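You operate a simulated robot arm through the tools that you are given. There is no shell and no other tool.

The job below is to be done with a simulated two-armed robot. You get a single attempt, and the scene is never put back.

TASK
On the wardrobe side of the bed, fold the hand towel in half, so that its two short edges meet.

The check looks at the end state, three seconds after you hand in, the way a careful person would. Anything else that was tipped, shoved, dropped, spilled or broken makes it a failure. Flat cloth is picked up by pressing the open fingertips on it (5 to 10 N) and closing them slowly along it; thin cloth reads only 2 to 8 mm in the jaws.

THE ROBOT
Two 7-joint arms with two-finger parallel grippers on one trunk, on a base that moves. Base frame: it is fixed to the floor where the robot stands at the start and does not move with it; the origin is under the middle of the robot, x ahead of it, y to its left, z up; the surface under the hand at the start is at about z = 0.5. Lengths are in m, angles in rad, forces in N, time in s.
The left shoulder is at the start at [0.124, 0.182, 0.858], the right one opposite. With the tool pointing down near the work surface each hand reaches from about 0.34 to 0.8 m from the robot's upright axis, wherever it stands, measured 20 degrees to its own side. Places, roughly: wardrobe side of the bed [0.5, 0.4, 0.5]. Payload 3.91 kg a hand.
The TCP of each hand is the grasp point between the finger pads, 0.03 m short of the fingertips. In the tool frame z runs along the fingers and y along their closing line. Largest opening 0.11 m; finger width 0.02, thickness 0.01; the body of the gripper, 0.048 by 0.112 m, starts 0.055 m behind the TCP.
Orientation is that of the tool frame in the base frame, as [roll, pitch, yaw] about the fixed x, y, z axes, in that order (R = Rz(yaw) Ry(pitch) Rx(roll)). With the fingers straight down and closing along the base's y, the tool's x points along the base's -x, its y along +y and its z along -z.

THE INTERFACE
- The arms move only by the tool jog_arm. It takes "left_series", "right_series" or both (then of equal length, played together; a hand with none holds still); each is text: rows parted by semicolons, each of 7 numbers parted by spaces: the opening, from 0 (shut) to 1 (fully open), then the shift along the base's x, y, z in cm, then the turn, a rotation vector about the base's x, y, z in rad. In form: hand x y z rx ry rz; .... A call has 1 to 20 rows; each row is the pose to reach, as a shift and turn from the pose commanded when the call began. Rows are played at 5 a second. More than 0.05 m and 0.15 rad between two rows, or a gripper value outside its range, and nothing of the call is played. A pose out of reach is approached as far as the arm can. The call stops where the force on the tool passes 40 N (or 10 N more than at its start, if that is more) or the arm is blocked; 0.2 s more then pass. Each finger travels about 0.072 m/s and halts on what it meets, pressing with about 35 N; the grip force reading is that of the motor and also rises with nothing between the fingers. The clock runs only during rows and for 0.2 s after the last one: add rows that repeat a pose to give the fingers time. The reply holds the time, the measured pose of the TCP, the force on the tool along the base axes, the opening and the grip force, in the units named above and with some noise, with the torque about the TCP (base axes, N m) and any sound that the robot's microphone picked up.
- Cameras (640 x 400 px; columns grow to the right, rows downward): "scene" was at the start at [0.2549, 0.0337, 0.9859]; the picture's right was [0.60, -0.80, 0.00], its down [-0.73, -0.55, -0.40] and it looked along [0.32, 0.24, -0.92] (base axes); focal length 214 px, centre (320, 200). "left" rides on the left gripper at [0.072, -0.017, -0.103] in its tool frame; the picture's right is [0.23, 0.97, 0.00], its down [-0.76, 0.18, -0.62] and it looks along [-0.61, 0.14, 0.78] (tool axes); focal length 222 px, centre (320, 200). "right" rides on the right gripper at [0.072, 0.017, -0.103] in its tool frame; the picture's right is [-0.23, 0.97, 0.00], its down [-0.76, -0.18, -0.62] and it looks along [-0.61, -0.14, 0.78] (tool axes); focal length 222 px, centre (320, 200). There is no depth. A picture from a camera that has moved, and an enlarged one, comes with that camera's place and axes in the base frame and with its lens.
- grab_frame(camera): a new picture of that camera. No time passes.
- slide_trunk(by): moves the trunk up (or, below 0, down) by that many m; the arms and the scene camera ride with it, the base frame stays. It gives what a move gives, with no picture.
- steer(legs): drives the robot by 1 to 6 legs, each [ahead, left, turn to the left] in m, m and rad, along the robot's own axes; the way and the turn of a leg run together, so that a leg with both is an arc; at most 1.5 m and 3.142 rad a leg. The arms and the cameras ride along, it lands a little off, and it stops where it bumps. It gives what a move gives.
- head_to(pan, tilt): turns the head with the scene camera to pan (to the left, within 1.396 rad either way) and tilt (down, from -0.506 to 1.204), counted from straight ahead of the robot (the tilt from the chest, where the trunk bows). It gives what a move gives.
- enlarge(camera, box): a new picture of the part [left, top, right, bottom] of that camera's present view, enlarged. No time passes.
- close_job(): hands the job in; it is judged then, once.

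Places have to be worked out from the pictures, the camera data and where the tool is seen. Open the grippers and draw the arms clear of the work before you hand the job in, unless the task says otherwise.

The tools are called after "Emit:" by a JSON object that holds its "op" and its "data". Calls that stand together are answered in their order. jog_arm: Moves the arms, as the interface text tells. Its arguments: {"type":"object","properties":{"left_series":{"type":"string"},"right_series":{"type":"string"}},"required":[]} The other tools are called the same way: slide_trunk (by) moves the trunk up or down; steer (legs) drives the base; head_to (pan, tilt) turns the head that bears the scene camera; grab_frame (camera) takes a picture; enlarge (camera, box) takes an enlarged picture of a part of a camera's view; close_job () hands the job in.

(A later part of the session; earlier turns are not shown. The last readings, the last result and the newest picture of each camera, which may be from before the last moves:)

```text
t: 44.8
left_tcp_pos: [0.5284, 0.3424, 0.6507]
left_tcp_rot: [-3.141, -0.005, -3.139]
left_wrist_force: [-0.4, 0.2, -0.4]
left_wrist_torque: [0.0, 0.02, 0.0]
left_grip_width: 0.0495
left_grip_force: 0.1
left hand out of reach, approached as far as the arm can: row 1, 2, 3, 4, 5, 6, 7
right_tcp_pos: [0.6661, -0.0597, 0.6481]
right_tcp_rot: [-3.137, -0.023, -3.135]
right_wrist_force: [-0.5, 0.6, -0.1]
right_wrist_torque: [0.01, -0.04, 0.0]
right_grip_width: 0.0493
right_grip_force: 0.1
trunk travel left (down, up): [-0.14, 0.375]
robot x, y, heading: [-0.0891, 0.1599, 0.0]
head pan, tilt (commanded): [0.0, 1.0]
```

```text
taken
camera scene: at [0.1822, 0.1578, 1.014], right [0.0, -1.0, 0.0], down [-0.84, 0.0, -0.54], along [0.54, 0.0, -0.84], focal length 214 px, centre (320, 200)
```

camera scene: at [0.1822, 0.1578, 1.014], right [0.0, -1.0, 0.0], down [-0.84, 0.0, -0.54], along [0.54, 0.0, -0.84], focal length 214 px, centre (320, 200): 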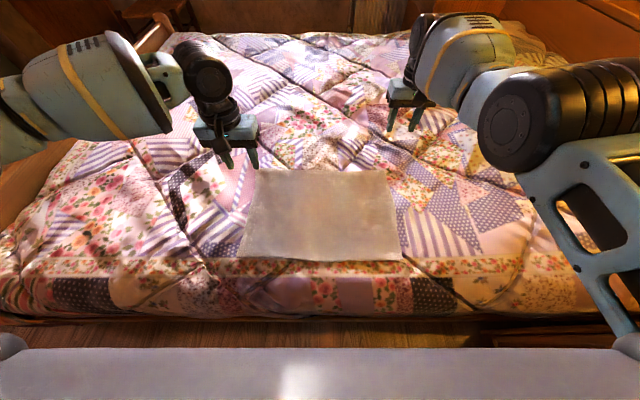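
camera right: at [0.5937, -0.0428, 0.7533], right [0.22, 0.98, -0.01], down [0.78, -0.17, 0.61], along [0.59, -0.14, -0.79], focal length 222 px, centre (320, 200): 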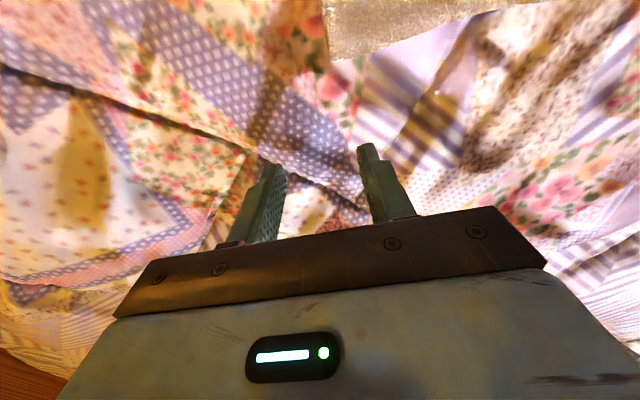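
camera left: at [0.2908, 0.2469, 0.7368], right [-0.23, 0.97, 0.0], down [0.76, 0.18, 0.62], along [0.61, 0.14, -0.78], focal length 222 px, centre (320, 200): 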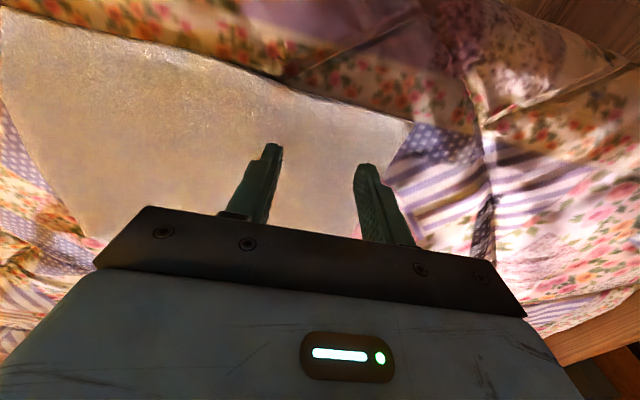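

The left arm behaves as if its elbow cannot swing inward. I check whether the right arm still reaches the centre plane far out, near (0.61, 0.158), in its present posture.

Emit:
{"op": "jog_arm", "data": {"right_series": "0.45 -1 2 0 0 0 0; 0.45 -2 4.5 0 0 0 0; 0.45 -3 7 0 0 0 0; 0.45 -4 9.5 0 0 0 0; 0.45 -5 12 0 0 0 0; 0.45 -5.5 15 0 0 0 0; 0.45 -5.5 18 0 0 0 0; 0.45 -5.5 21.5 0 0 0 0; 0.45 -5.5 21.5 0 0 0 0"}}

Emit:
{"op": "grab_frame", "data": {"camera": "scene"}}

```text
t: 47.0
left_tcp_pos: [0.5287, 0.342, 0.6501]
left_tcp_rot: [3.141, -0.007, 3.141]
left_wrist_force: [-0.1, 1.2, 0.3]
left_wrist_torque: [0.01, 0.01, -0.01]
left_grip_width: 0.0494
left_grip_force: 0.1
right_tcp_pos: [0.6423, 0.0869, 0.6435]
right_tcp_rot: [-3.127, -0.005, 3.035]
right_wrist_force: [-0.7, 0.6, 0.2]
right_wrist_torque: [-0.02, -0.02, -0.01]
right_grip_width: 0.0493
right_grip_force: 0.1
right hand out of reach, approached as far as the arm can: row 1, 2, 3, 4, 5, 6, 7, 8, 9
trunk travel left (down, up): [-0.14, 0.375]
robot x, y, heading: [-0.0888, 0.1557, 0.001]
head pan, tilt (commanded): [0.0, 1.0]
stopped in row 9 (right hand): the arm was blocked; the commanded pose is now the measured one
```

```text
taken
camera scene: at [0.1822, 0.1577, 1.014], right [0.0, -1.0, 0.0], down [-0.84, 0.0, -0.54], along [0.54, 0.0, -0.84], focal length 214 px, centre (320, 200)
```

scene: 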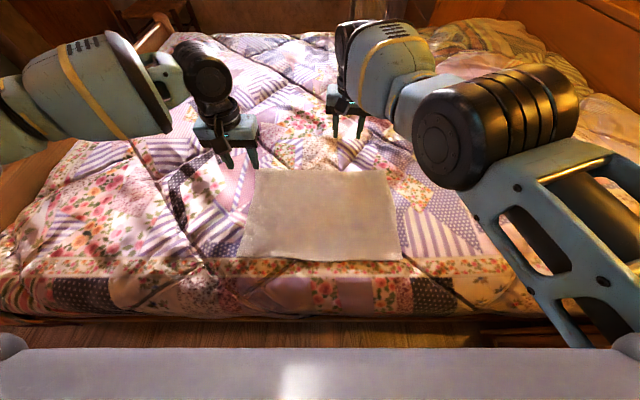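

The right arm's posture also got worse after the trunk cycle, with its elbow now high. I bring the right hand back to an easy place on its own side and see whether it recovers.

Emit:
{"op": "jog_arm", "data": {"right_series": "0.45 -1 -3 1 0 0 0.05; 0.45 -3 -6 2 0 0 0.1; 0.45 -6 -9 3 0 0 0.1; 0.45 -9 -12 4 0 0 0.1; 0.45 -12 -15 5 0 0 0.1; 0.45 -15 -18 6 0 0 0.1; 0.45 -18 -20 6 0 0 0.1; 0.45 -21 -22 6 0 0 0.1; 0.45 -23 -22 6 0 0 0.1; 0.45 -23 -22 6 0 0 0.1"}}

Emit:
{"op": "grab_frame", "data": {"camera": "scene"}}

```text
t: 49.2
left_tcp_pos: [0.5293, 0.3422, 0.6511]
left_tcp_rot: [-3.141, -0.005, -3.14]
left_wrist_force: [-0.2, 1.1, -0.1]
left_wrist_torque: [0.05, 0.02, 0.03]
left_grip_width: 0.0493
left_grip_force: 0.1
right_tcp_pos: [0.6708, -0.1037, 0.7032]
right_tcp_rot: [-3.132, -0.006, 3.137]
right_wrist_force: [0.3, -0.2, -0.1]
right_wrist_torque: [0.01, -0.01, 0.01]
right_grip_width: 0.0493
right_grip_force: 0.0
right hand out of reach, approached as far as the arm can: row 1, 2, 3, 4, 5, 6, 7, 8, 9, 10
trunk travel left (down, up): [-0.14, 0.375]
robot x, y, heading: [-0.0885, 0.1554, -0.002]
head pan, tilt (commanded): [0.0, 1.0]
```

```text
taken
camera scene: at [0.1822, 0.1578, 1.014], right [0.0, -1.0, 0.0], down [-0.84, 0.0, -0.54], along [0.54, 0.0, -0.84], focal length 214 px, centre (320, 200)
```

scene: 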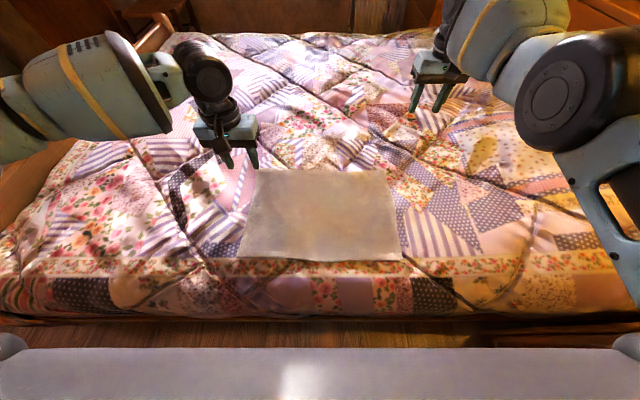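

The right hand is stuck around x≈0.67 against some joint limit. I try to free it by lifting and pitching the fingers forward, which is a natural reaching pose. Then I will pull it back and pitch it down again.

Emit:
{"op": "jog_arm", "data": {"right_series": "0.45 -1 -1 1 0 -0.14 0; 0.45 -2 -2 2 0 -0.28 0; 0.45 -3 -3 3 0 -0.42 0; 0.45 -4 -4 4 0 -0.56 0; 0.45 -5 -5 5 0 -0.7 0; 0.45 -6 -6 6 0 -0.84 0; 0.45 -8 -7 7 0 -0.98 0; 0.45 -10 -8 8 0 -1.12 0; 0.45 -12 -9 8 0 -1.2 0; 0.45 -15 -10 8 0 -1.2 0; 0.45 -18 -10 8 0 -1.2 0; 0.45 -20 -10 8 0 -1.2 0; 0.45 -20 -10 8 0 -1.2 0"}}

Emit:
{"op": "grab_frame", "data": {"camera": "scene"}}

```text
t: 52.0
left_tcp_pos: [0.5282, 0.3417, 0.6502]
left_tcp_rot: [-3.14, -0.004, -3.14]
left_wrist_force: [-0.3, 0.2, 0.5]
left_wrist_torque: [0.03, -0.03, -0.02]
left_grip_width: 0.0493
left_grip_force: 0.1
right_tcp_pos: [0.8108, -0.3102, 0.7994]
right_tcp_rot: [-3.14, 1.197, 3.13]
right_wrist_force: [0.5, 0.0, 1.2]
right_wrist_torque: [-0.03, -0.02, -0.03]
right_grip_width: 0.0498
right_grip_force: 0.1
right hand out of reach, approached as far as the arm can: row 1, 2, 3, 4, 5, 6, 7, 8, 9, 10, 11, 12, 13
trunk travel left (down, up): [-0.14, 0.375]
robot x, y, heading: [-0.0874, 0.1606, -0.002]
head pan, tilt (commanded): [0.0, 1.0]
```

```text
taken
camera scene: at [0.1822, 0.1578, 1.014], right [0.0, -1.0, 0.0], down [-0.84, 0.0, -0.54], along [0.54, 0.0, -0.84], focal length 214 px, centre (320, 200)
```

scene: 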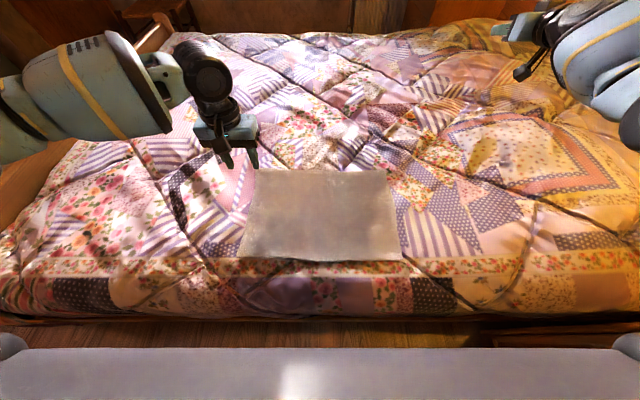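

The hand pitched but did not come back. I turn the head to look at the right arm's posture.

Emit:
{"op": "head_to", "data": {"pan": -0.9, "tilt": 0.6}}

Emit:
{"op": "grab_frame", "data": {"camera": "scene"}}

Emit:
{"op": "head_to", "data": {"pan": 0.9, "tilt": 0.6}}

Emit:
{"op": "grab_frame", "data": {"camera": "scene"}}

```text
t: 53.2
left_tcp_pos: [0.529, 0.3427, 0.6515]
left_tcp_rot: [3.141, -0.005, -3.138]
left_wrist_force: [-0.3, 0.7, 0.2]
left_wrist_torque: [0.03, -0.02, 0.01]
left_grip_width: 0.0495
left_grip_force: 0.0
right_tcp_pos: [0.8111, -0.3096, 0.8]
right_tcp_rot: [-3.14, 1.196, 3.13]
right_wrist_force: [-0.3, 0.1, -0.2]
right_wrist_torque: [0.01, 0.02, 0.02]
right_grip_width: 0.0496
right_grip_force: 0.0
trunk travel left (down, up): [-0.14, 0.375]
robot x, y, heading: [-0.0875, 0.1591, -0.002]
head pan, tilt (commanded): [-0.901, 0.6]
```

```text
taken
camera scene: at [0.1675, 0.0886, 1.046], right [-0.78, -0.62, 0.0], down [-0.35, 0.44, -0.82], along [0.51, -0.65, -0.57], focal length 214 px, centre (320, 200)
```

scene: 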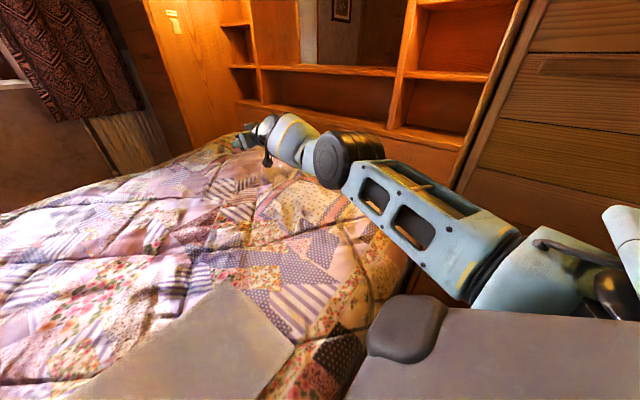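

```text
t: 55.0
left_tcp_pos: [0.5278, 0.3422, 0.6508]
left_tcp_rot: [-3.141, -0.005, -3.139]
left_wrist_force: [0.3, -0.4, 0.7]
left_wrist_torque: [0.03, -0.02, -0.02]
left_grip_width: 0.0496
left_grip_force: 0.2
right_tcp_pos: [0.8113, -0.3092, 0.8001]
right_tcp_rot: [-3.141, 1.194, 3.13]
right_wrist_force: [-0.6, -0.6, -0.2]
right_wrist_torque: [-0.04, -0.02, 0.04]
right_grip_width: 0.0497
right_grip_force: 0.1
trunk travel left (down, up): [-0.14, 0.375]
robot x, y, heading: [-0.0927, 0.1593, -0.004]
head pan, tilt (commanded): [0.901, 0.6]
```

```text
taken
camera scene: at [0.1674, 0.2271, 1.046], right [0.78, -0.62, 0.0], down [-0.35, -0.44, -0.83], along [0.51, 0.65, -0.56], focal length 214 px, centre (320, 200)
```

scene: 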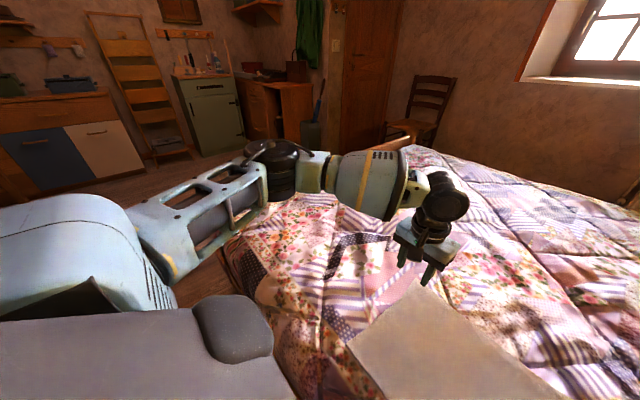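

Now it is clear: the right arm is stretched straight, which is a singular pose, so pure pull-back commands do nothing. The elbow should flex down and inward, so I ask for a combined down, inward and back motion while pitching the fingers down again.

Emit:
{"op": "head_to", "data": {"pan": -0.4, "tilt": 0.8}}

Emit:
{"op": "jog_arm", "data": {"right_series": "0.45 -2 2 -2 0 0.13 0; 0.45 -4 4 -4 0 0.26 0; 0.45 -6 6 -6 0 0.39 0; 0.45 -8 8 -8 0 0.52 0; 0.45 -11 10 -9 0 0.65 0; 0.45 -14 12 -10 0 0.78 0; 0.45 -17 14 -11 0 0.91 0; 0.45 -20 16 -12 0 1.04 0; 0.45 -23 18 -13 0 1.17 0; 0.45 -26 20 -13 0 1.2 0; 0.45 -26 20 -13 0 1.2 0"}}

Emit:
{"op": "grab_frame", "data": {"camera": "scene"}}

```text
t: 56.5
left_tcp_pos: [0.5281, 0.3418, 0.6504]
left_tcp_rot: [3.141, -0.005, -3.139]
left_wrist_force: [-0.5, 0.0, -0.5]
left_wrist_torque: [-0.01, 0.0, -0.01]
left_grip_width: 0.0493
left_grip_force: 0.0
right_tcp_pos: [0.812, -0.3098, 0.7999]
right_tcp_rot: [-3.14, 1.196, 3.129]
right_wrist_force: [-0.2, -0.5, 0.0]
right_wrist_torque: [-0.01, -0.02, -0.02]
right_grip_width: 0.0493
right_grip_force: 0.0
trunk travel left (down, up): [-0.14, 0.375]
robot x, y, heading: [-0.0874, 0.1611, 0.003]
head pan, tilt (commanded): [-0.4, 0.799]
```

```text
t: 58.9
left_tcp_pos: [0.5267, 0.3475, 0.6506]
left_tcp_rot: [-3.137, -0.004, -3.135]
left_wrist_force: [-1.0, 1.2, -0.7]
left_wrist_torque: [-0.09, -0.01, 0.01]
left_grip_width: 0.0494
left_grip_force: 0.1
right_tcp_pos: [0.6467, -0.1188, 0.713]
right_tcp_rot: [3.133, 0.024, -3.141]
right_wrist_force: [-1.0, 3.7, 1.1]
right_wrist_torque: [-0.28, -0.04, -0.01]
right_grip_width: 0.0495
right_grip_force: 0.1
right hand out of reach, approached as far as the arm can: row 1, 2, 3, 4, 5, 6, 7, 8, 9, 10
trunk travel left (down, up): [-0.14, 0.375]
robot x, y, heading: [-0.0883, 0.1605, 0.003]
head pan, tilt (commanded): [-0.4, 0.799]
```

```text
taken
camera scene: at [0.1849, 0.1318, 1.0301], right [-0.39, -0.92, 0.0], down [-0.66, 0.27, -0.7], along [0.64, -0.27, -0.71], focal length 214 px, centre (320, 200)
```

scene: 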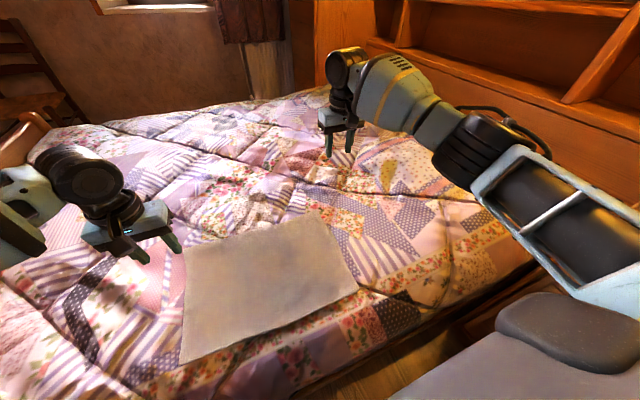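

The last row was reachable, so the right arm has snapped back to its normal bent posture. I let it settle with a hold.

Emit:
{"op": "jog_arm", "data": {"right_series": "0.45 0 0 0 0 0 0; 0.45 0 0 0 0 0 0; 0.45 0 0 0 0 0 0"}}

Emit:
{"op": "grab_frame", "data": {"camera": "scene"}}

```text
t: 59.7
left_tcp_pos: [0.5295, 0.3419, 0.6498]
left_tcp_rot: [-3.141, -0.005, -3.138]
left_wrist_force: [0.9, 0.0, 0.6]
left_wrist_torque: [-0.06, 0.03, -0.04]
left_grip_width: 0.0498
left_grip_force: 0.1
right_tcp_pos: [0.648, -0.1248, 0.7102]
right_tcp_rot: [3.128, 0.026, -3.141]
right_wrist_force: [-0.7, 0.0, 0.9]
right_wrist_torque: [0.04, 0.0, 0.02]
right_grip_width: 0.0493
right_grip_force: 0.0
trunk travel left (down, up): [-0.14, 0.375]
robot x, y, heading: [-0.0875, 0.1577, 0.004]
head pan, tilt (commanded): [-0.4, 0.799]
```

```text
taken
camera scene: at [0.1868, 0.1265, 1.0292], right [-0.39, -0.92, 0.0], down [-0.66, 0.28, -0.7], along [0.64, -0.27, -0.72], focal length 214 px, centre (320, 200)
```

scene: 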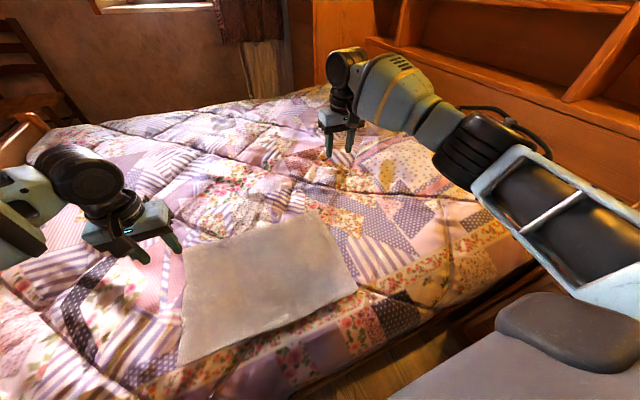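

The right arm is bent again. I now pull it back and level it to confirm it moves freely.

Emit:
{"op": "jog_arm", "data": {"right_series": "0.45 -2 0 0 -0.013 0.026 0; 0.45 -4 1 0 -0.013 0.026 0; 0.45 -7 2 0 -0.013 0.026 0; 0.45 -10 2 0 -0.013 0.026 0; 0.45 -10 2 0 -0.013 0.026 0"}}

```text
t: 60.9
left_tcp_pos: [0.5288, 0.3417, 0.6502]
left_tcp_rot: [3.141, -0.005, -3.137]
left_wrist_force: [1.0, -0.1, 0.5]
left_wrist_torque: [0.01, 0.0, 0.0]
left_grip_width: 0.0494
left_grip_force: 0.2
right_tcp_pos: [0.4539, -0.0983, 0.6692]
right_tcp_rot: [-3.116, -0.031, 3.135]
right_wrist_force: [-0.6, -0.8, -0.1]
right_wrist_torque: [-0.01, -0.01, 0.0]
right_grip_width: 0.0493
right_grip_force: 0.1
right hand out of reach, approached as far as the arm can: row 1
trunk travel left (down, up): [-0.14, 0.375]
robot x, y, heading: [-0.086, 0.1588, 0.004]
head pan, tilt (commanded): [-0.4, 0.799]
```

The right arm moves freely again, now at (0.454, -0.098). I level it and test how close to the centre plane it gets at this nearer distance.

Emit:
{"op": "jog_arm", "data": {"right_series": "0.45 0 3 1 0.025 -0.03 0; 0.45 0 7 1 0.025 -0.03 0; 0.45 0 11 1 0.025 -0.03 0; 0.45 0 14 1 0.025 -0.03 0; 0.45 0 17 1 0.025 -0.03 0; 0.45 0 20 1 0.025 -0.03 0; 0.45 0 23 1 0.025 -0.03 0; 0.45 0 25.5 1 0.025 -0.03 0; 0.45 0 25.5 1 0.025 -0.03 0"}}

Emit:
{"op": "grab_frame", "data": {"camera": "scene"}}

```text
t: 62.9
left_tcp_pos: [0.529, 0.3407, 0.6499]
left_tcp_rot: [-3.14, -0.004, -3.139]
left_wrist_force: [-0.5, 0.8, 0.5]
left_wrist_torque: [0.02, -0.01, 0.01]
left_grip_width: 0.0493
left_grip_force: 0.1
right_tcp_pos: [0.4537, 0.1586, 0.6779]
right_tcp_rot: [-3.141, 0.002, 3.138]
right_wrist_force: [-0.3, 0.6, -0.1]
right_wrist_torque: [0.02, -0.03, 0.01]
right_grip_width: 0.0495
right_grip_force: 0.0
trunk travel left (down, up): [-0.14, 0.375]
robot x, y, heading: [-0.0894, 0.1578, -0.002]
head pan, tilt (commanded): [-0.4, 0.799]
```

```text
taken
camera scene: at [0.1868, 0.1264, 1.0291], right [-0.39, -0.92, 0.0], down [-0.66, 0.28, -0.7], along [0.64, -0.27, -0.72], focal length 214 px, centre (320, 200)
```

scene: 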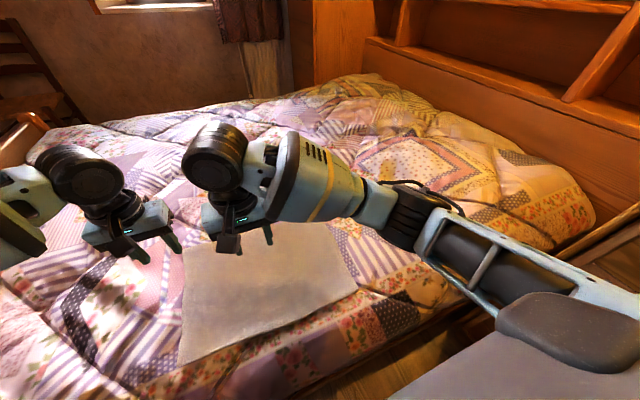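

The right hand reaches the centre line freely at (0.454, 0.159), so its posture is good. I move it aside and try the same trick on the left arm: stretch it out with the fingers pitched forward, then bring it back bent.

Emit:
{"op": "jog_arm", "data": {"left_series": "0.45 0 0 0 0 0 0; 0.45 0 0 0 0 0 0; 0.45 0 0 0 0 0 0; 0.45 0 0 0 0 0 0; 0.45 2.3 2.4 1.2 0 -0.1 0; 0.45 4.6 4.8 2.4 0 -0.2 0; 0.45 7 7.2 3.7 0 -0.3 0; 0.45 9.3 9.7 5 0 -0.4 0; 0.45 11.7 12 6.2 0 -0.5 0; 0.45 14 14.5 7.5 0 -0.6 0; 0.45 16.3 17 8.7 0 -0.7 0; 0.45 18.7 19.3 10 0 -0.8 0; 0.45 21 21.7 11.2 0 -0.9 0; 0.45 23.3 24 12.5 0 -1.0 0; 0.45 25.7 26.5 13.7 0 -1.1 0; 0.45 28 29 15 0 -1.2 0; 0.45 28 29 15 0 -1.2 0; 0.45 28 29 15 0 -1.2 0", "right_series": "0.45 2 -4 0 0 0 0; 0.45 4 -8 0 0 0 0; 0.45 6 -12 0 0 0 0; 0.45 7 -16 0 0 0 0; 0.45 8 -20 0 0 0 0; 0.45 8 -24 0 0 0 0; 0.45 8 -24 0 0 0 0; 0.45 8 -24 0 0 0 0; 0.45 8 -24 0 0 0 0; 0.45 8 -24 0 0 0 0; 0.45 8 -24 0 0 0 0; 0.45 8 -24 0 0 0 0; 0.45 8 -24 0 0 0 0; 0.45 8 -24 0 0 0 0; 0.45 8 -24 0 0 0 0; 0.45 8 -24 0 0 0 0; 0.45 8 -24 0 0 0 0; 0.45 8 -24 0 0 0 0"}}

Emit:
{"op": "head_to", "data": {"pan": 0.7, "tilt": 0.7}}

Emit:
{"op": "grab_frame", "data": {"camera": "scene"}}

```text
t: 66.7
left_tcp_pos: [0.8038, 0.6318, 0.8015]
left_tcp_rot: [-3.136, 1.194, -3.136]
left_wrist_force: [0.0, -0.3, 0.6]
left_wrist_torque: [-0.01, -0.01, 0.03]
left_grip_width: 0.0498
left_grip_force: 0.0
left hand out of reach, approached as far as the arm can: row 16, 17, 18
right_tcp_pos: [0.5333, -0.0837, 0.6796]
right_tcp_rot: [-3.14, -0.001, 3.138]
right_wrist_force: [0.7, -0.3, 0.6]
right_wrist_torque: [0.01, 0.02, 0.0]
right_grip_width: 0.0496
right_grip_force: 0.0
trunk travel left (down, up): [-0.14, 0.375]
robot x, y, heading: [-0.0902, 0.1594, 0.0]
head pan, tilt (commanded): [-0.4, 0.799]
```

```text
t: 68.0
left_tcp_pos: [0.8024, 0.6314, 0.8004]
left_tcp_rot: [-3.138, 1.194, -3.136]
left_wrist_force: [0.2, -0.2, 0.2]
left_wrist_torque: [-0.02, 0.03, 0.0]
left_grip_width: 0.0495
left_grip_force: 0.1
right_tcp_pos: [0.5326, -0.0846, 0.6786]
right_tcp_rot: [-3.139, 0.0, 3.14]
right_wrist_force: [0.7, 0.2, -0.3]
right_wrist_torque: [0.01, 0.01, -0.03]
right_grip_width: 0.0494
right_grip_force: 0.1
trunk travel left (down, up): [-0.14, 0.375]
robot x, y, heading: [-0.0903, 0.1585, -0.001]
head pan, tilt (commanded): [0.7, 0.7]
```

```text
taken
camera scene: at [0.1775, 0.2125, 1.0374], right [0.64, -0.77, 0.0], down [-0.49, -0.41, -0.76], along [0.59, 0.49, -0.64], focal length 214 px, centre (320, 200)
```

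scene: 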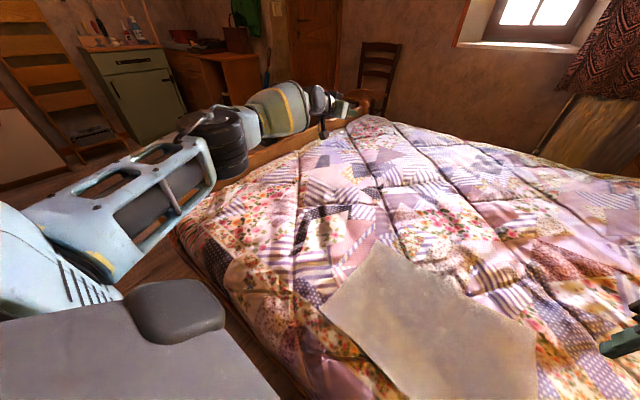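

The left arm is now stretched out with its elbow in line. I bring it back inward, down and pitched down, mirroring what worked on the right.

Emit:
{"op": "jog_arm", "data": {"left_series": "0.45 -2 -2 -2 0 0.13 0; 0.45 -4 -4 -4 0 0.26 0; 0.45 -6 -6 -6 0 0.39 0; 0.45 -8 -8 -8 0 0.52 0; 0.45 -11 -10 -9 0 0.65 0; 0.45 -14 -12 -10 0 0.78 0; 0.45 -17 -14 -11 0 0.91 0; 0.45 -20 -16 -12 0 1.04 0; 0.45 -23 -18 -12 0 1.17 0; 0.45 -26 -20 -12 0 1.2 0; 0.45 -26 -20 -12 0 1.2 0; 0.45 -26 -20 -12 0 1.2 0"}}

Emit:
{"op": "grab_frame", "data": {"camera": "scene"}}

```text
t: 70.6
left_tcp_pos: [0.5431, 0.4302, 0.6813]
left_tcp_rot: [-3.142, -0.008, -3.139]
left_wrist_force: [-0.5, -0.6, 0.8]
left_wrist_torque: [-0.02, -0.01, -0.01]
left_grip_width: 0.0495
left_grip_force: 0.1
right_tcp_pos: [0.5343, -0.0837, 0.68]
right_tcp_rot: [-3.14, -0.001, 3.14]
right_wrist_force: [1.3, -0.3, 0.5]
right_wrist_torque: [0.02, 0.04, -0.01]
right_grip_width: 0.0496
right_grip_force: 0.1
trunk travel left (down, up): [-0.14, 0.375]
robot x, y, heading: [-0.0884, 0.1625, -0.004]
head pan, tilt (commanded): [0.7, 0.7]
```

```text
taken
camera scene: at [0.1774, 0.2125, 1.0374], right [0.64, -0.76, 0.0], down [-0.49, -0.41, -0.76], along [0.59, 0.49, -0.64], focal length 214 px, centre (320, 200)
```

scene: 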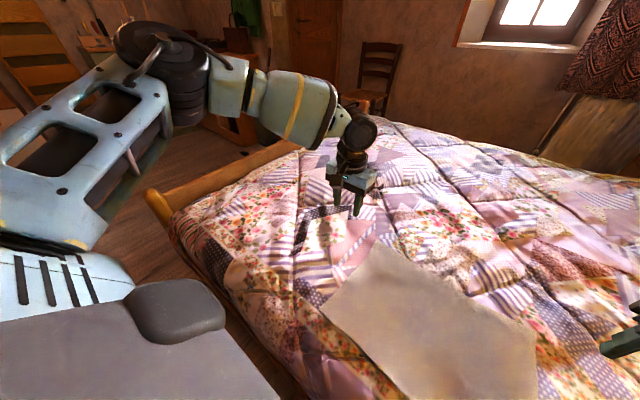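

All rows were reachable this time. I test the inward sweep from here, with the right hand well to its own side at y≈-0.08.

Emit:
{"op": "jog_arm", "data": {"left_series": "0.45 0 -4 0 0 0 0; 0.45 0 -8 0 0 0 0; 0.45 0 -12 0 0 0 0; 0.45 0 -16 0 0 0 0; 0.45 0 -20 0 0 0 0; 0.45 0 -24 0 0 0 0; 0.45 0 -24 0 0 0 0"}}

Emit:
{"op": "head_to", "data": {"pan": 0.0, "tilt": 0.9}}

Emit:
{"op": "grab_frame", "data": {"camera": "scene"}}

```text
t: 72.2
left_tcp_pos: [0.4904, 0.3112, 0.6568]
left_tcp_rot: [3.14, -0.006, -3.139]
left_wrist_force: [-1.6, 0.8, 0.5]
left_wrist_torque: [0.03, -0.02, -0.01]
left_grip_width: 0.0494
left_grip_force: 0.0
left hand out of reach, approached as far as the arm can: row 3, 4, 5, 6, 7
right_tcp_pos: [0.5338, -0.0831, 0.6784]
right_tcp_rot: [-3.141, 0.0, 3.139]
right_wrist_force: [-0.1, 0.0, 0.9]
right_wrist_torque: [0.03, 0.01, -0.01]
right_grip_width: 0.0495
right_grip_force: 0.1
trunk travel left (down, up): [-0.14, 0.375]
robot x, y, heading: [-0.0886, 0.1581, -0.001]
head pan, tilt (commanded): [0.7, 0.7]
```

```text
t: 73.3
left_tcp_pos: [0.491, 0.3118, 0.6577]
left_tcp_rot: [3.141, -0.006, -3.14]
left_wrist_force: [0.2, 0.1, 0.5]
left_wrist_torque: [-0.01, -0.01, -0.02]
left_grip_width: 0.0496
left_grip_force: 0.0
right_tcp_pos: [0.5336, -0.0835, 0.6796]
right_tcp_rot: [-3.141, -0.001, 3.139]
right_wrist_force: [0.2, 0.9, 0.5]
right_wrist_torque: [0.03, 0.0, 0.01]
right_grip_width: 0.0496
right_grip_force: 0.1
trunk travel left (down, up): [-0.14, 0.375]
robot x, y, heading: [-0.0884, 0.1583, 0.0]
head pan, tilt (commanded): [0.0, 0.901]
```

```text
taken
camera scene: at [0.188, 0.1579, 1.0213], right [0.0, -1.0, 0.0], down [-0.78, 0.0, -0.62], along [0.62, 0.0, -0.78], focal length 214 px, centre (320, 200)
```

scene: 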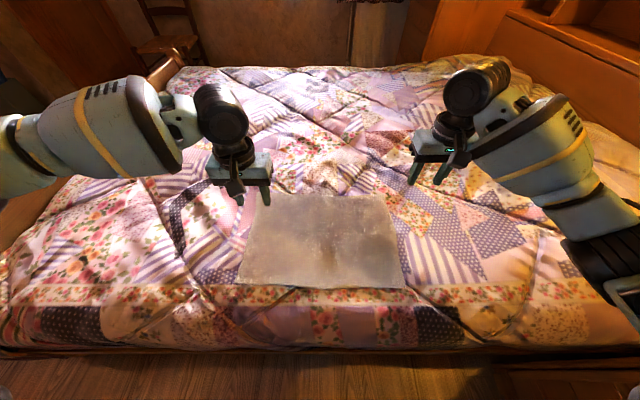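

The limit curve for the left is unchanged. I put the left hand at the mirror image of the right one and compare the two elbows from both sides.

Emit:
{"op": "jog_arm", "data": {"left_series": "0.45 1.5 3 1 0 0 0; 0.45 3 6 2 0 0 0; 0.45 4.3 9 2.2 0 0 0; 0.45 4.3 9 2.2 0 0 0"}}

Emit:
{"op": "head_to", "data": {"pan": 0.8, "tilt": 0.6}}

Emit:
{"op": "grab_frame", "data": {"camera": "scene"}}

Emit:
{"op": "head_to", "data": {"pan": -0.8, "tilt": 0.6}}

Emit:
{"op": "grab_frame", "data": {"camera": "scene"}}

```text
t: 74.3
left_tcp_pos: [0.5341, 0.4032, 0.6795]
left_tcp_rot: [-3.141, -0.004, -3.138]
left_wrist_force: [1.0, 0.2, 0.4]
left_wrist_torque: [0.02, 0.02, -0.02]
left_grip_width: 0.0492
left_grip_force: 0.1
right_tcp_pos: [0.5324, -0.0842, 0.6796]
right_tcp_rot: [-3.138, 0.001, 3.139]
right_wrist_force: [0.3, -0.8, 0.1]
right_wrist_torque: [0.0, 0.02, 0.01]
right_grip_width: 0.0497
right_grip_force: 0.1
trunk travel left (down, up): [-0.14, 0.375]
robot x, y, heading: [-0.0897, 0.158, 0.001]
head pan, tilt (commanded): [0.0, 0.901]
```

```text
t: 75.4
left_tcp_pos: [0.532, 0.4019, 0.6806]
left_tcp_rot: [3.141, -0.006, -3.138]
left_wrist_force: [0.4, -0.7, 0.4]
left_wrist_torque: [0.01, 0.0, 0.0]
left_grip_width: 0.0494
left_grip_force: 0.0
right_tcp_pos: [0.5334, -0.0829, 0.6781]
right_tcp_rot: [-3.14, 0.0, 3.139]
right_wrist_force: [0.5, 0.5, 0.7]
right_wrist_torque: [0.05, -0.03, -0.04]
right_grip_width: 0.0498
right_grip_force: 0.0
trunk travel left (down, up): [-0.14, 0.375]
robot x, y, heading: [-0.0855, 0.1585, 0.004]
head pan, tilt (commanded): [0.799, 0.6]
```

```text
taken
camera scene: at [0.1742, 0.2211, 1.046], right [0.72, -0.7, 0.0], down [-0.39, -0.4, -0.82], along [0.58, 0.59, -0.57], focal length 214 px, centre (320, 200)
```

scene: 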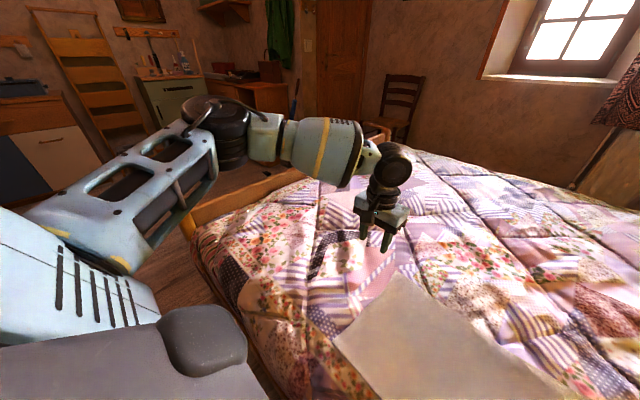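

```text
t: 77.1
left_tcp_pos: [0.5335, 0.4024, 0.6807]
left_tcp_rot: [3.141, -0.005, -3.138]
left_wrist_force: [0.7, -0.2, -0.5]
left_wrist_torque: [-0.01, 0.02, 0.0]
left_grip_width: 0.0497
left_grip_force: 0.0
right_tcp_pos: [0.5336, -0.0825, 0.6793]
right_tcp_rot: [-3.137, 0.0, 3.138]
right_wrist_force: [-0.7, -0.1, -0.6]
right_wrist_torque: [0.03, -0.03, -0.03]
right_grip_width: 0.0495
right_grip_force: 0.1
trunk travel left (down, up): [-0.14, 0.375]
robot x, y, heading: [-0.0903, 0.1578, 0.001]
head pan, tilt (commanded): [-0.799, 0.6]
```

```text
taken
camera scene: at [0.1742, 0.0945, 1.046], right [-0.72, -0.7, 0.0], down [-0.39, 0.4, -0.83], along [0.58, -0.59, -0.56], focal length 214 px, centre (320, 200)
```

scene: 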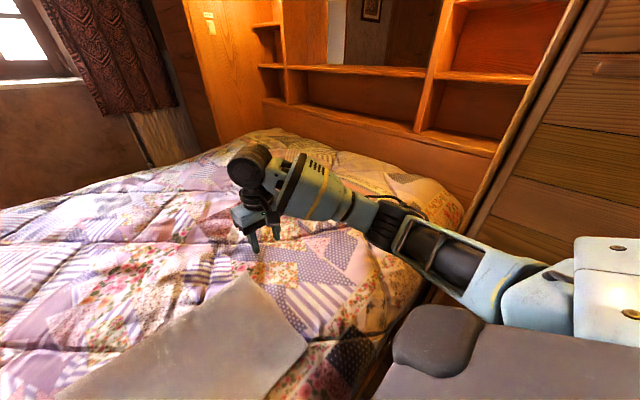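

The comparison explains it: the right elbow hangs low and is free, while the left elbow is high and out, which blocks inward motion. To swing it, I stretch the left arm straight again, where the rolls of the upper arm and forearm coincide. I roll the hand about the arm axis while it is straight, then bend it and roll back.

Emit:
{"op": "jog_arm", "data": {"left_series": "0.45 2.2 1.8 1.4 0 -0.1 0; 0.45 4.4 3.6 2.8 0 -0.2 0; 0.45 6.6 5.4 4.2 0 -0.3 0; 0.45 8.8 7.2 5.6 0 -0.4 0; 0.45 11 9 7 0 -0.5 0; 0.45 13.2 10.8 8.4 0 -0.6 0; 0.45 15.4 12.6 9.8 0 -0.7 0; 0.45 17.6 14.4 11.2 0 -0.8 0; 0.45 19.8 16.2 12.6 0 -0.9 0; 0.45 22 18 14 0 -1.0 0; 0.45 24.2 20 15.5 0 -1.1 0; 0.45 26.5 22 17 0 -1.2 0; 0.45 28.5 22 18 0 -1.3 0; 0.45 30 22 19 0 -1.4 0; 0.45 30 22 19 0 -1.4 0"}}

Emit:
{"op": "head_to", "data": {"pan": 0.8, "tilt": 0.4}}

Emit:
{"op": "grab_frame", "data": {"camera": "scene"}}

```text
t: 80.3
left_tcp_pos: [0.816, 0.6161, 0.8715]
left_tcp_rot: [-3.13, 1.395, -3.126]
left_wrist_force: [0.2, -0.4, -0.5]
left_wrist_torque: [-0.01, -0.01, 0.0]
left_grip_width: 0.0497
left_grip_force: 0.0
left hand out of reach, approached as far as the arm can: row 13, 14, 15
right_tcp_pos: [0.5331, -0.0828, 0.6791]
right_tcp_rot: [3.141, -0.001, 3.139]
right_wrist_force: [0.2, 0.0, 0.7]
right_wrist_torque: [0.0, 0.02, 0.01]
right_grip_width: 0.0494
right_grip_force: 0.1
trunk travel left (down, up): [-0.14, 0.375]
robot x, y, heading: [-0.0913, 0.1578, 0.0]
head pan, tilt (commanded): [-0.799, 0.6]
```

```text
t: 82.0
left_tcp_pos: [0.8168, 0.618, 0.8708]
left_tcp_rot: [-3.128, 1.394, -3.128]
left_wrist_force: [0.0, 0.4, -0.1]
left_wrist_torque: [0.02, 0.01, 0.01]
left_grip_width: 0.0496
left_grip_force: 0.0
right_tcp_pos: [0.5331, -0.0826, 0.6786]
right_tcp_rot: [-3.141, 0.0, 3.139]
right_wrist_force: [0.5, -0.2, -0.8]
right_wrist_torque: [0.03, 0.01, 0.02]
right_grip_width: 0.0497
right_grip_force: 0.1
trunk travel left (down, up): [-0.14, 0.375]
robot x, y, heading: [-0.0894, 0.1586, 0.004]
head pan, tilt (commanded): [0.799, 0.4]
```

```text
taken
camera scene: at [0.1771, 0.2242, 1.0642], right [0.72, -0.7, 0.0], down [-0.27, -0.28, -0.92], along [0.64, 0.66, -0.39], focal length 214 px, centre (320, 200)
```

scene: 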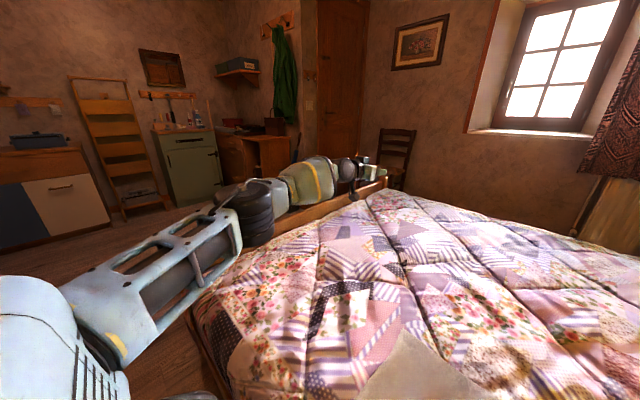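

The left arm is straight, with its elbow axis vertical. I now roll the hand about the arm axis so the upper arm takes up part of the roll.

Emit:
{"op": "jog_arm", "data": {"left_series": "0.45 0 0 0 -0.132 -0.048 0; 0.45 0 0 0 -0.263 -0.095 0; 0.45 0 0 0 -0.395 -0.143 0; 0.45 0 0 0 -0.526 -0.19 0; 0.45 0 0 0 -0.658 -0.238 0; 0.45 0 0 0 -0.79 -0.286 0; 0.45 0 0 0 -0.921 -0.333 0; 0.45 0 0 0 -1.053 -0.381 0; 0.45 0 0 0 -1.184 -0.428 0; 0.45 0 0 0 -1.316 -0.476 0; 0.45 0 0 0 -1.448 -0.524 0; 0.45 0 0 0 -1.579 -0.571 0; 0.45 0 0 0 -1.711 -0.619 0; 0.45 0 0 0 -1.842 -0.666 0; 0.45 0 0 0 -1.974 -0.714 0; 0.45 0 0 0 -2.106 -0.762 0; 0.45 0 0 0 -2.237 -0.809 0; 0.45 0 0 0 -2.369 -0.857 0; 0.45 0 0 0 -2.369 -0.857 0"}}

Emit:
{"op": "grab_frame", "data": {"camera": "scene"}}

```text
t: 86.0
left_tcp_pos: [0.7818, 0.6527, 0.8994]
left_tcp_rot: [-1.015, -0.876, -1.484]
left_wrist_force: [-0.5, 0.8, 0.4]
left_wrist_torque: [0.01, 0.05, -0.02]
left_grip_width: 0.0495
left_grip_force: 0.2
left hand out of reach, approached as far as the arm can: row 6, 7, 8, 9, 10, 11, 12, 13, 14, 15, 16, 17, 18, 19
right_tcp_pos: [0.5338, -0.0833, 0.679]
right_tcp_rot: [-3.14, 0.001, 3.137]
right_wrist_force: [-0.6, 0.2, 0.2]
right_wrist_torque: [0.0, 0.0, 0.01]
right_grip_width: 0.0495
right_grip_force: 0.0
trunk travel left (down, up): [-0.14, 0.375]
robot x, y, heading: [-0.0881, 0.1619, -0.001]
head pan, tilt (commanded): [0.799, 0.4]
```

```text
taken
camera scene: at [0.1769, 0.2249, 1.0643], right [0.72, -0.7, 0.0], down [-0.27, -0.28, -0.92], along [0.64, 0.66, -0.39], focal length 214 px, centre (320, 200)
```

scene: 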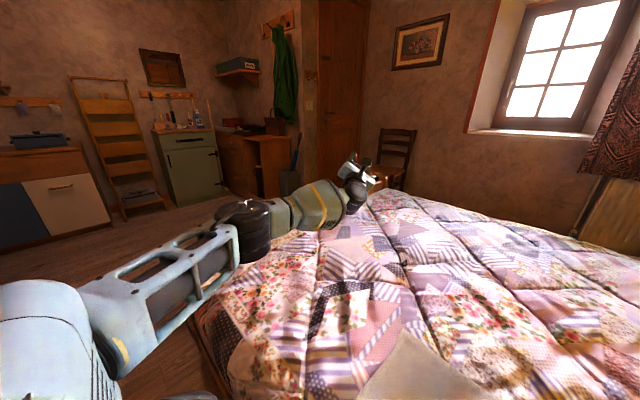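

The roll went partway before limits. Now I bend the elbow by pulling the hand back toward the shoulder with this orientation, and look at which way it bends.

Emit:
{"op": "jog_arm", "data": {"left_series": "0.45 -3 -1.5 0 0 0 0; 0.45 -6 -3 0 0 0 0; 0.45 -9 -4.5 0 0 0 0; 0.45 -12 -6 0 0 0 0; 0.45 -15 -7.5 0 0 0 0; 0.45 -18 -9 0 0 0 0; 0.45 -21 -10 0 0 0 0; 0.45 -21 -10 0 0 0 0"}}

Emit:
{"op": "grab_frame", "data": {"camera": "scene"}}

```text
t: 87.8
left_tcp_pos: [0.5713, 0.5506, 0.9002]
left_tcp_rot: [-1.015, -0.872, -1.483]
left_wrist_force: [0.0, -0.2, -0.3]
left_wrist_torque: [-0.01, 0.0, 0.01]
left_grip_width: 0.0496
left_grip_force: 0.1
right_tcp_pos: [0.533, -0.0842, 0.6783]
right_tcp_rot: [-3.14, 0.0, 3.138]
right_wrist_force: [0.8, 0.6, 0.7]
right_wrist_torque: [0.01, 0.04, 0.03]
right_grip_width: 0.0497
right_grip_force: 0.0
trunk travel left (down, up): [-0.14, 0.375]
robot x, y, heading: [-0.0853, 0.1567, 0.003]
head pan, tilt (commanded): [0.799, 0.4]
```

```text
taken
camera scene: at [0.1772, 0.2242, 1.0642], right [0.72, -0.7, 0.0], down [-0.27, -0.28, -0.92], along [0.64, 0.66, -0.39], focal length 214 px, centre (320, 200)
```

scene: 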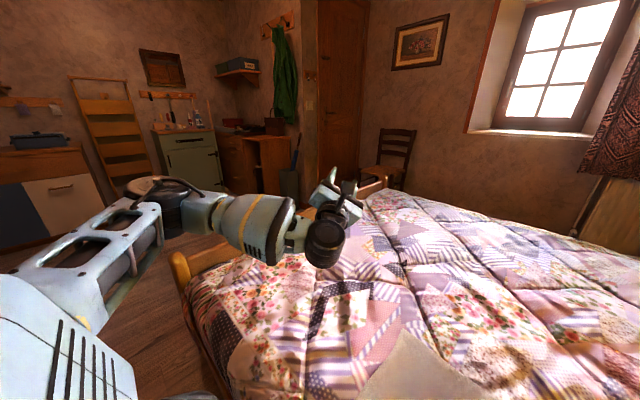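

The whole roll of 2.5 rad was achieved, and the wrist now bends on the other side. From here the nearest fingers-down orientation is the one turned half round, with the same closing line, so I rotate there directly and see if the wrist has flipped to the freer branch.

Emit:
{"op": "jog_arm", "data": {"left_series": "0.45 0 0 0 -0.0744 0.1149 0.0042; 0.45 0 0 0 -0.1489 0.2299 0.0084; 0.45 0 0 0 -0.2233 0.3448 0.0126; 0.45 0 0 -1 -0.2977 0.4597 0.0168; 0.45 0 0 -2 -0.3721 0.5746 0.021; 0.45 0 0 -3 -0.4466 0.6896 0.0252; 0.45 0 0 -4 -0.521 0.8045 0.0294; 0.45 0 0 -5 -0.5954 0.9194 0.0335; 0.45 0 0 -6 -0.6699 1.0344 0.0377; 0.45 0 0 -7 -0.7443 1.1493 0.0419; 0.45 0 0 -8 -0.8187 1.2642 0.0461; 0.45 0 0 -9 -0.8931 1.3791 0.0503; 0.45 0 0 -10 -0.9676 1.4941 0.0545; 0.45 0 0 -10 -1.042 1.609 0.0587; 0.45 0 0 -10 -1.042 1.609 0.0587"}}

Emit:
{"op": "grab_frame", "data": {"camera": "scene"}}

```text
t: 91.0
left_tcp_pos: [0.5727, 0.5424, 0.8978]
left_tcp_rot: [-1.227, -0.93, -1.329]
left_wrist_force: [-0.4, -0.1, 0.4]
left_wrist_torque: [0.02, 0.05, -0.01]
left_grip_width: 0.0497
left_grip_force: 0.0
left hand out of reach, approached as far as the arm can: row 1, 2, 3, 4, 5, 6, 7, 8, 9, 10, 11, 12, 13, 14, 15
right_tcp_pos: [0.5348, -0.0832, 0.6787]
right_tcp_rot: [-3.14, 0.001, 3.139]
right_wrist_force: [0.8, -0.6, 0.1]
right_wrist_torque: [-0.01, 0.0, 0.0]
right_grip_width: 0.0495
right_grip_force: 0.1
trunk travel left (down, up): [-0.14, 0.375]
robot x, y, heading: [-0.0939, 0.1624, 0.002]
head pan, tilt (commanded): [0.799, 0.4]
```

```text
taken
camera scene: at [0.1771, 0.2242, 1.0642], right [0.72, -0.7, 0.0], down [-0.27, -0.28, -0.92], along [0.64, 0.66, -0.39], focal length 214 px, centre (320, 200)
```

scene: 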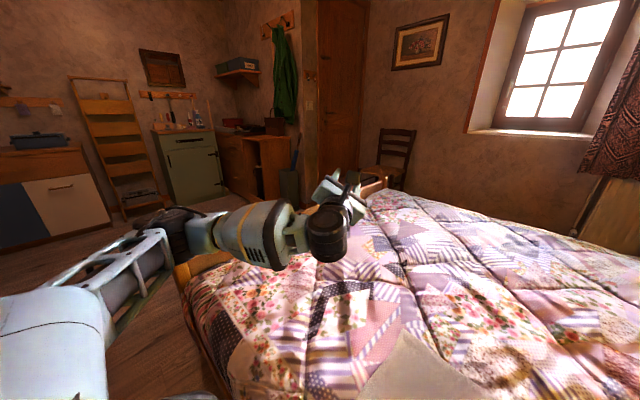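

This branch is a dead end, since the wrist is at its limit there. New plan: undo the roll and use the left hand leaning, with its wrist on the +y side, fingers pointing down and toward -y and closing along x. That puts its wrist where it can go while the fingertips reach the centre line. First I reverse the roll.

Emit:
{"op": "jog_arm", "data": {"left_series": "0.45 1.5 0.8 0 0.132 0.048 0; 0.45 3 1.6 0 0.263 0.095 0; 0.45 4.5 2.4 0 0.395 0.143 0; 0.45 6 3.2 0 0.526 0.19 0; 0.45 7.5 4 0 0.658 0.238 0; 0.45 9 4.8 0 0.79 0.286 0; 0.45 10.5 5.6 0 0.921 0.333 0; 0.45 12 6.4 0 1.053 0.381 0; 0.45 13.5 7.2 0 1.184 0.428 0; 0.45 15 8 0 1.316 0.476 0; 0.45 16.5 8.8 0 1.448 0.524 0; 0.45 18 9.6 0 1.579 0.571 0; 0.45 19 10 -1 1.711 0.619 0; 0.45 20 10 -2 1.842 0.666 0; 0.45 20 10 -3 1.974 0.714 0; 0.45 20 10 -3 2.106 0.762 0; 0.45 20 10 -3 2.237 0.809 0; 0.45 20 10 -3 2.369 0.857 0; 0.45 20 10 -3 2.369 0.857 0; 0.45 20 10 -3 2.369 0.857 0"}}

Emit:
{"op": "grab_frame", "data": {"camera": "scene"}}

```text
t: 95.2
left_tcp_pos: [0.7716, 0.6408, 0.8685]
left_tcp_rot: [3.138, 1.506, -3.058]
left_wrist_force: [0.1, 0.4, 0.1]
left_wrist_torque: [0.06, -0.01, 0.02]
left_grip_width: 0.0494
left_grip_force: 0.1
right_tcp_pos: [0.5342, -0.0837, 0.6803]
right_tcp_rot: [-3.14, 0.0, 3.139]
right_wrist_force: [0.4, -0.3, 1.2]
right_wrist_torque: [0.0, 0.0, 0.02]
right_grip_width: 0.0496
right_grip_force: 0.0
trunk travel left (down, up): [-0.14, 0.375]
robot x, y, heading: [-0.0881, 0.1601, -0.001]
head pan, tilt (commanded): [0.799, 0.4]
```

```text
taken
camera scene: at [0.1771, 0.2242, 1.0642], right [0.72, -0.7, 0.0], down [-0.27, -0.28, -0.92], along [0.64, 0.66, -0.39], focal length 214 px, centre (320, 200)
```

scene: 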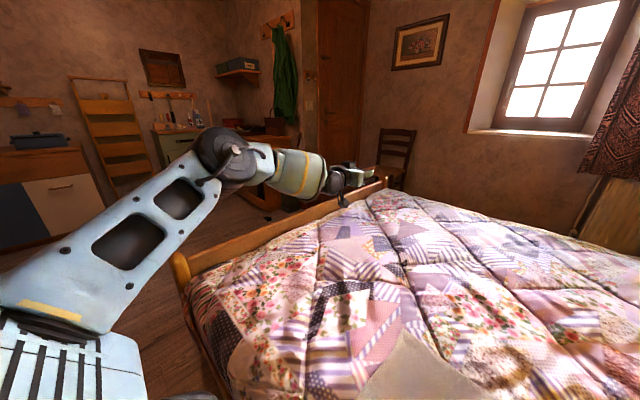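

Interesting: undoing the roll with the elbow bent swung the left elbow straight up, so the posture can be changed this way. I bring the tool down from this elbow-up posture and test the inward reach.

Emit:
{"op": "jog_arm", "data": {"left_series": "0.45 -2 -2 0 0 0.13 0; 0.45 -4 -4 -1 0 0.26 0; 0.45 -6 -6 -2 0 0.39 0; 0.45 -8 -8 -3 0 0.52 0; 0.45 -11 -10 -4 0 0.65 0; 0.45 -14 -12 -6 0 0.78 0; 0.45 -17 -14 -8 0 0.91 0; 0.45 -20 -16 -10 0 1.04 0; 0.45 -22 -18 -12 0 1.17 0; 0.45 -24 -20 -14 0 1.3 0; 0.45 -25 -22 -16 0 1.43 0; 0.45 -26 -24 -17 0 1.5 0; 0.45 -26 -24 -17 0 1.5 0"}}

Emit:
{"op": "grab_frame", "data": {"camera": "scene"}}

```text
t: 98.0
left_tcp_pos: [0.5132, 0.4022, 0.6989]
left_tcp_rot: [3.053, 0.005, -3.136]
left_wrist_force: [-0.5, -0.1, 0.4]
left_wrist_torque: [-0.03, 0.01, 0.0]
left_grip_width: 0.0493
left_grip_force: 0.1
left hand out of reach, approached as far as the arm can: row 2, 3, 4, 5
right_tcp_pos: [0.534, -0.0829, 0.6797]
right_tcp_rot: [-3.139, -0.002, 3.138]
right_wrist_force: [0.6, -0.1, 1.2]
right_wrist_torque: [0.0, -0.02, 0.0]
right_grip_width: 0.0496
right_grip_force: 0.0
trunk travel left (down, up): [-0.14, 0.375]
robot x, y, heading: [-0.091, 0.1599, 0.001]
head pan, tilt (commanded): [0.799, 0.4]
```

```text
taken
camera scene: at [0.177, 0.2243, 1.0643], right [0.72, -0.7, 0.0], down [-0.27, -0.28, -0.92], along [0.64, 0.66, -0.39], focal length 214 px, centre (320, 200)
```

scene: 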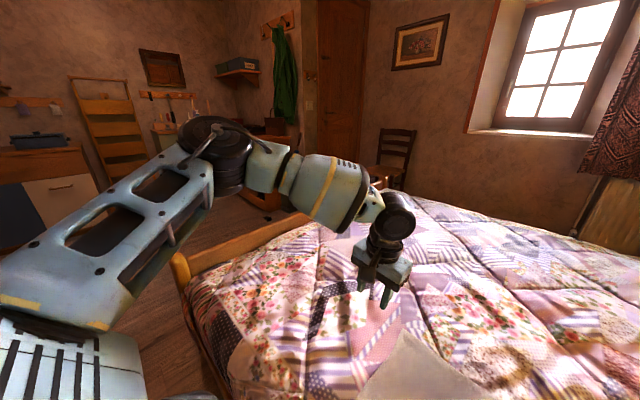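

It reached the pose with a higher elbow. I test the inward sweep now.

Emit:
{"op": "jog_arm", "data": {"left_series": "0.45 0 -4 0 -0.04 0 0; 0.45 0 -8 0 -0.088 0 0; 0.45 -1 -12 0 -0.088 0 0; 0.45 -2 -16 0 -0.088 0 0; 0.45 -3 -20 0 -0.088 0 0; 0.45 -4 -24 0 -0.088 0 0; 0.45 -4 -24 0 -0.088 0 0"}}

Emit:
{"op": "head_to", "data": {"pan": 0.3, "tilt": 0.8}}

Emit:
{"op": "grab_frame", "data": {"camera": "scene"}}

```text
t: 99.6
left_tcp_pos: [0.446, 0.2848, 0.6957]
left_tcp_rot: [3.141, 0.009, -3.134]
left_wrist_force: [-0.4, -1.2, 1.1]
left_wrist_torque: [0.02, -0.04, 0.01]
left_grip_width: 0.0492
left_grip_force: 0.1
left hand out of reach, approached as far as the arm can: row 2, 3, 4, 5, 6, 7
right_tcp_pos: [0.5335, -0.0836, 0.6781]
right_tcp_rot: [3.141, 0.001, 3.136]
right_wrist_force: [0.1, -1.2, 0.3]
right_wrist_torque: [0.02, -0.05, -0.01]
right_grip_width: 0.0495
right_grip_force: 0.1
trunk travel left (down, up): [-0.14, 0.375]
robot x, y, heading: [-0.0911, 0.1603, -0.004]
head pan, tilt (commanded): [0.799, 0.4]
```

```text
t: 100.5
left_tcp_pos: [0.4477, 0.2854, 0.6951]
left_tcp_rot: [-3.141, 0.006, -3.133]
left_wrist_force: [-0.7, 0.0, -0.6]
left_wrist_torque: [0.03, -0.02, -0.05]
left_grip_width: 0.0495
left_grip_force: 0.0
right_tcp_pos: [0.5337, -0.0823, 0.6796]
right_tcp_rot: [-3.139, -0.002, 3.138]
right_wrist_force: [0.0, -0.4, 0.0]
right_wrist_torque: [-0.02, -0.02, -0.01]
right_grip_width: 0.0499
right_grip_force: 0.1
trunk travel left (down, up): [-0.14, 0.375]
robot x, y, heading: [-0.0891, 0.1595, -0.0]
head pan, tilt (commanded): [0.3, 0.799]
```

```text
taken
camera scene: at [0.1896, 0.1818, 1.0292], right [0.3, -0.95, 0.0], down [-0.68, -0.21, -0.7], along [0.67, 0.21, -0.72], focal length 214 px, centre (320, 200)
```

scene: 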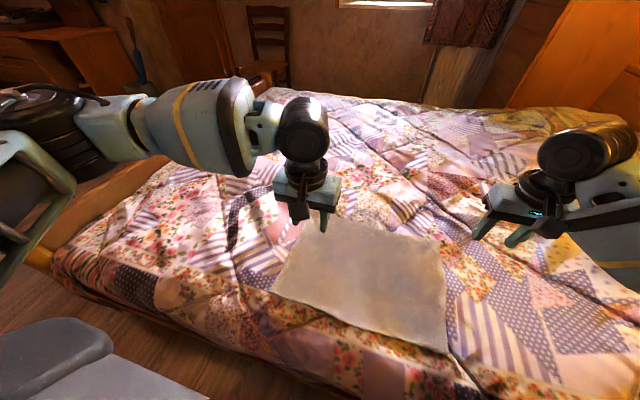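

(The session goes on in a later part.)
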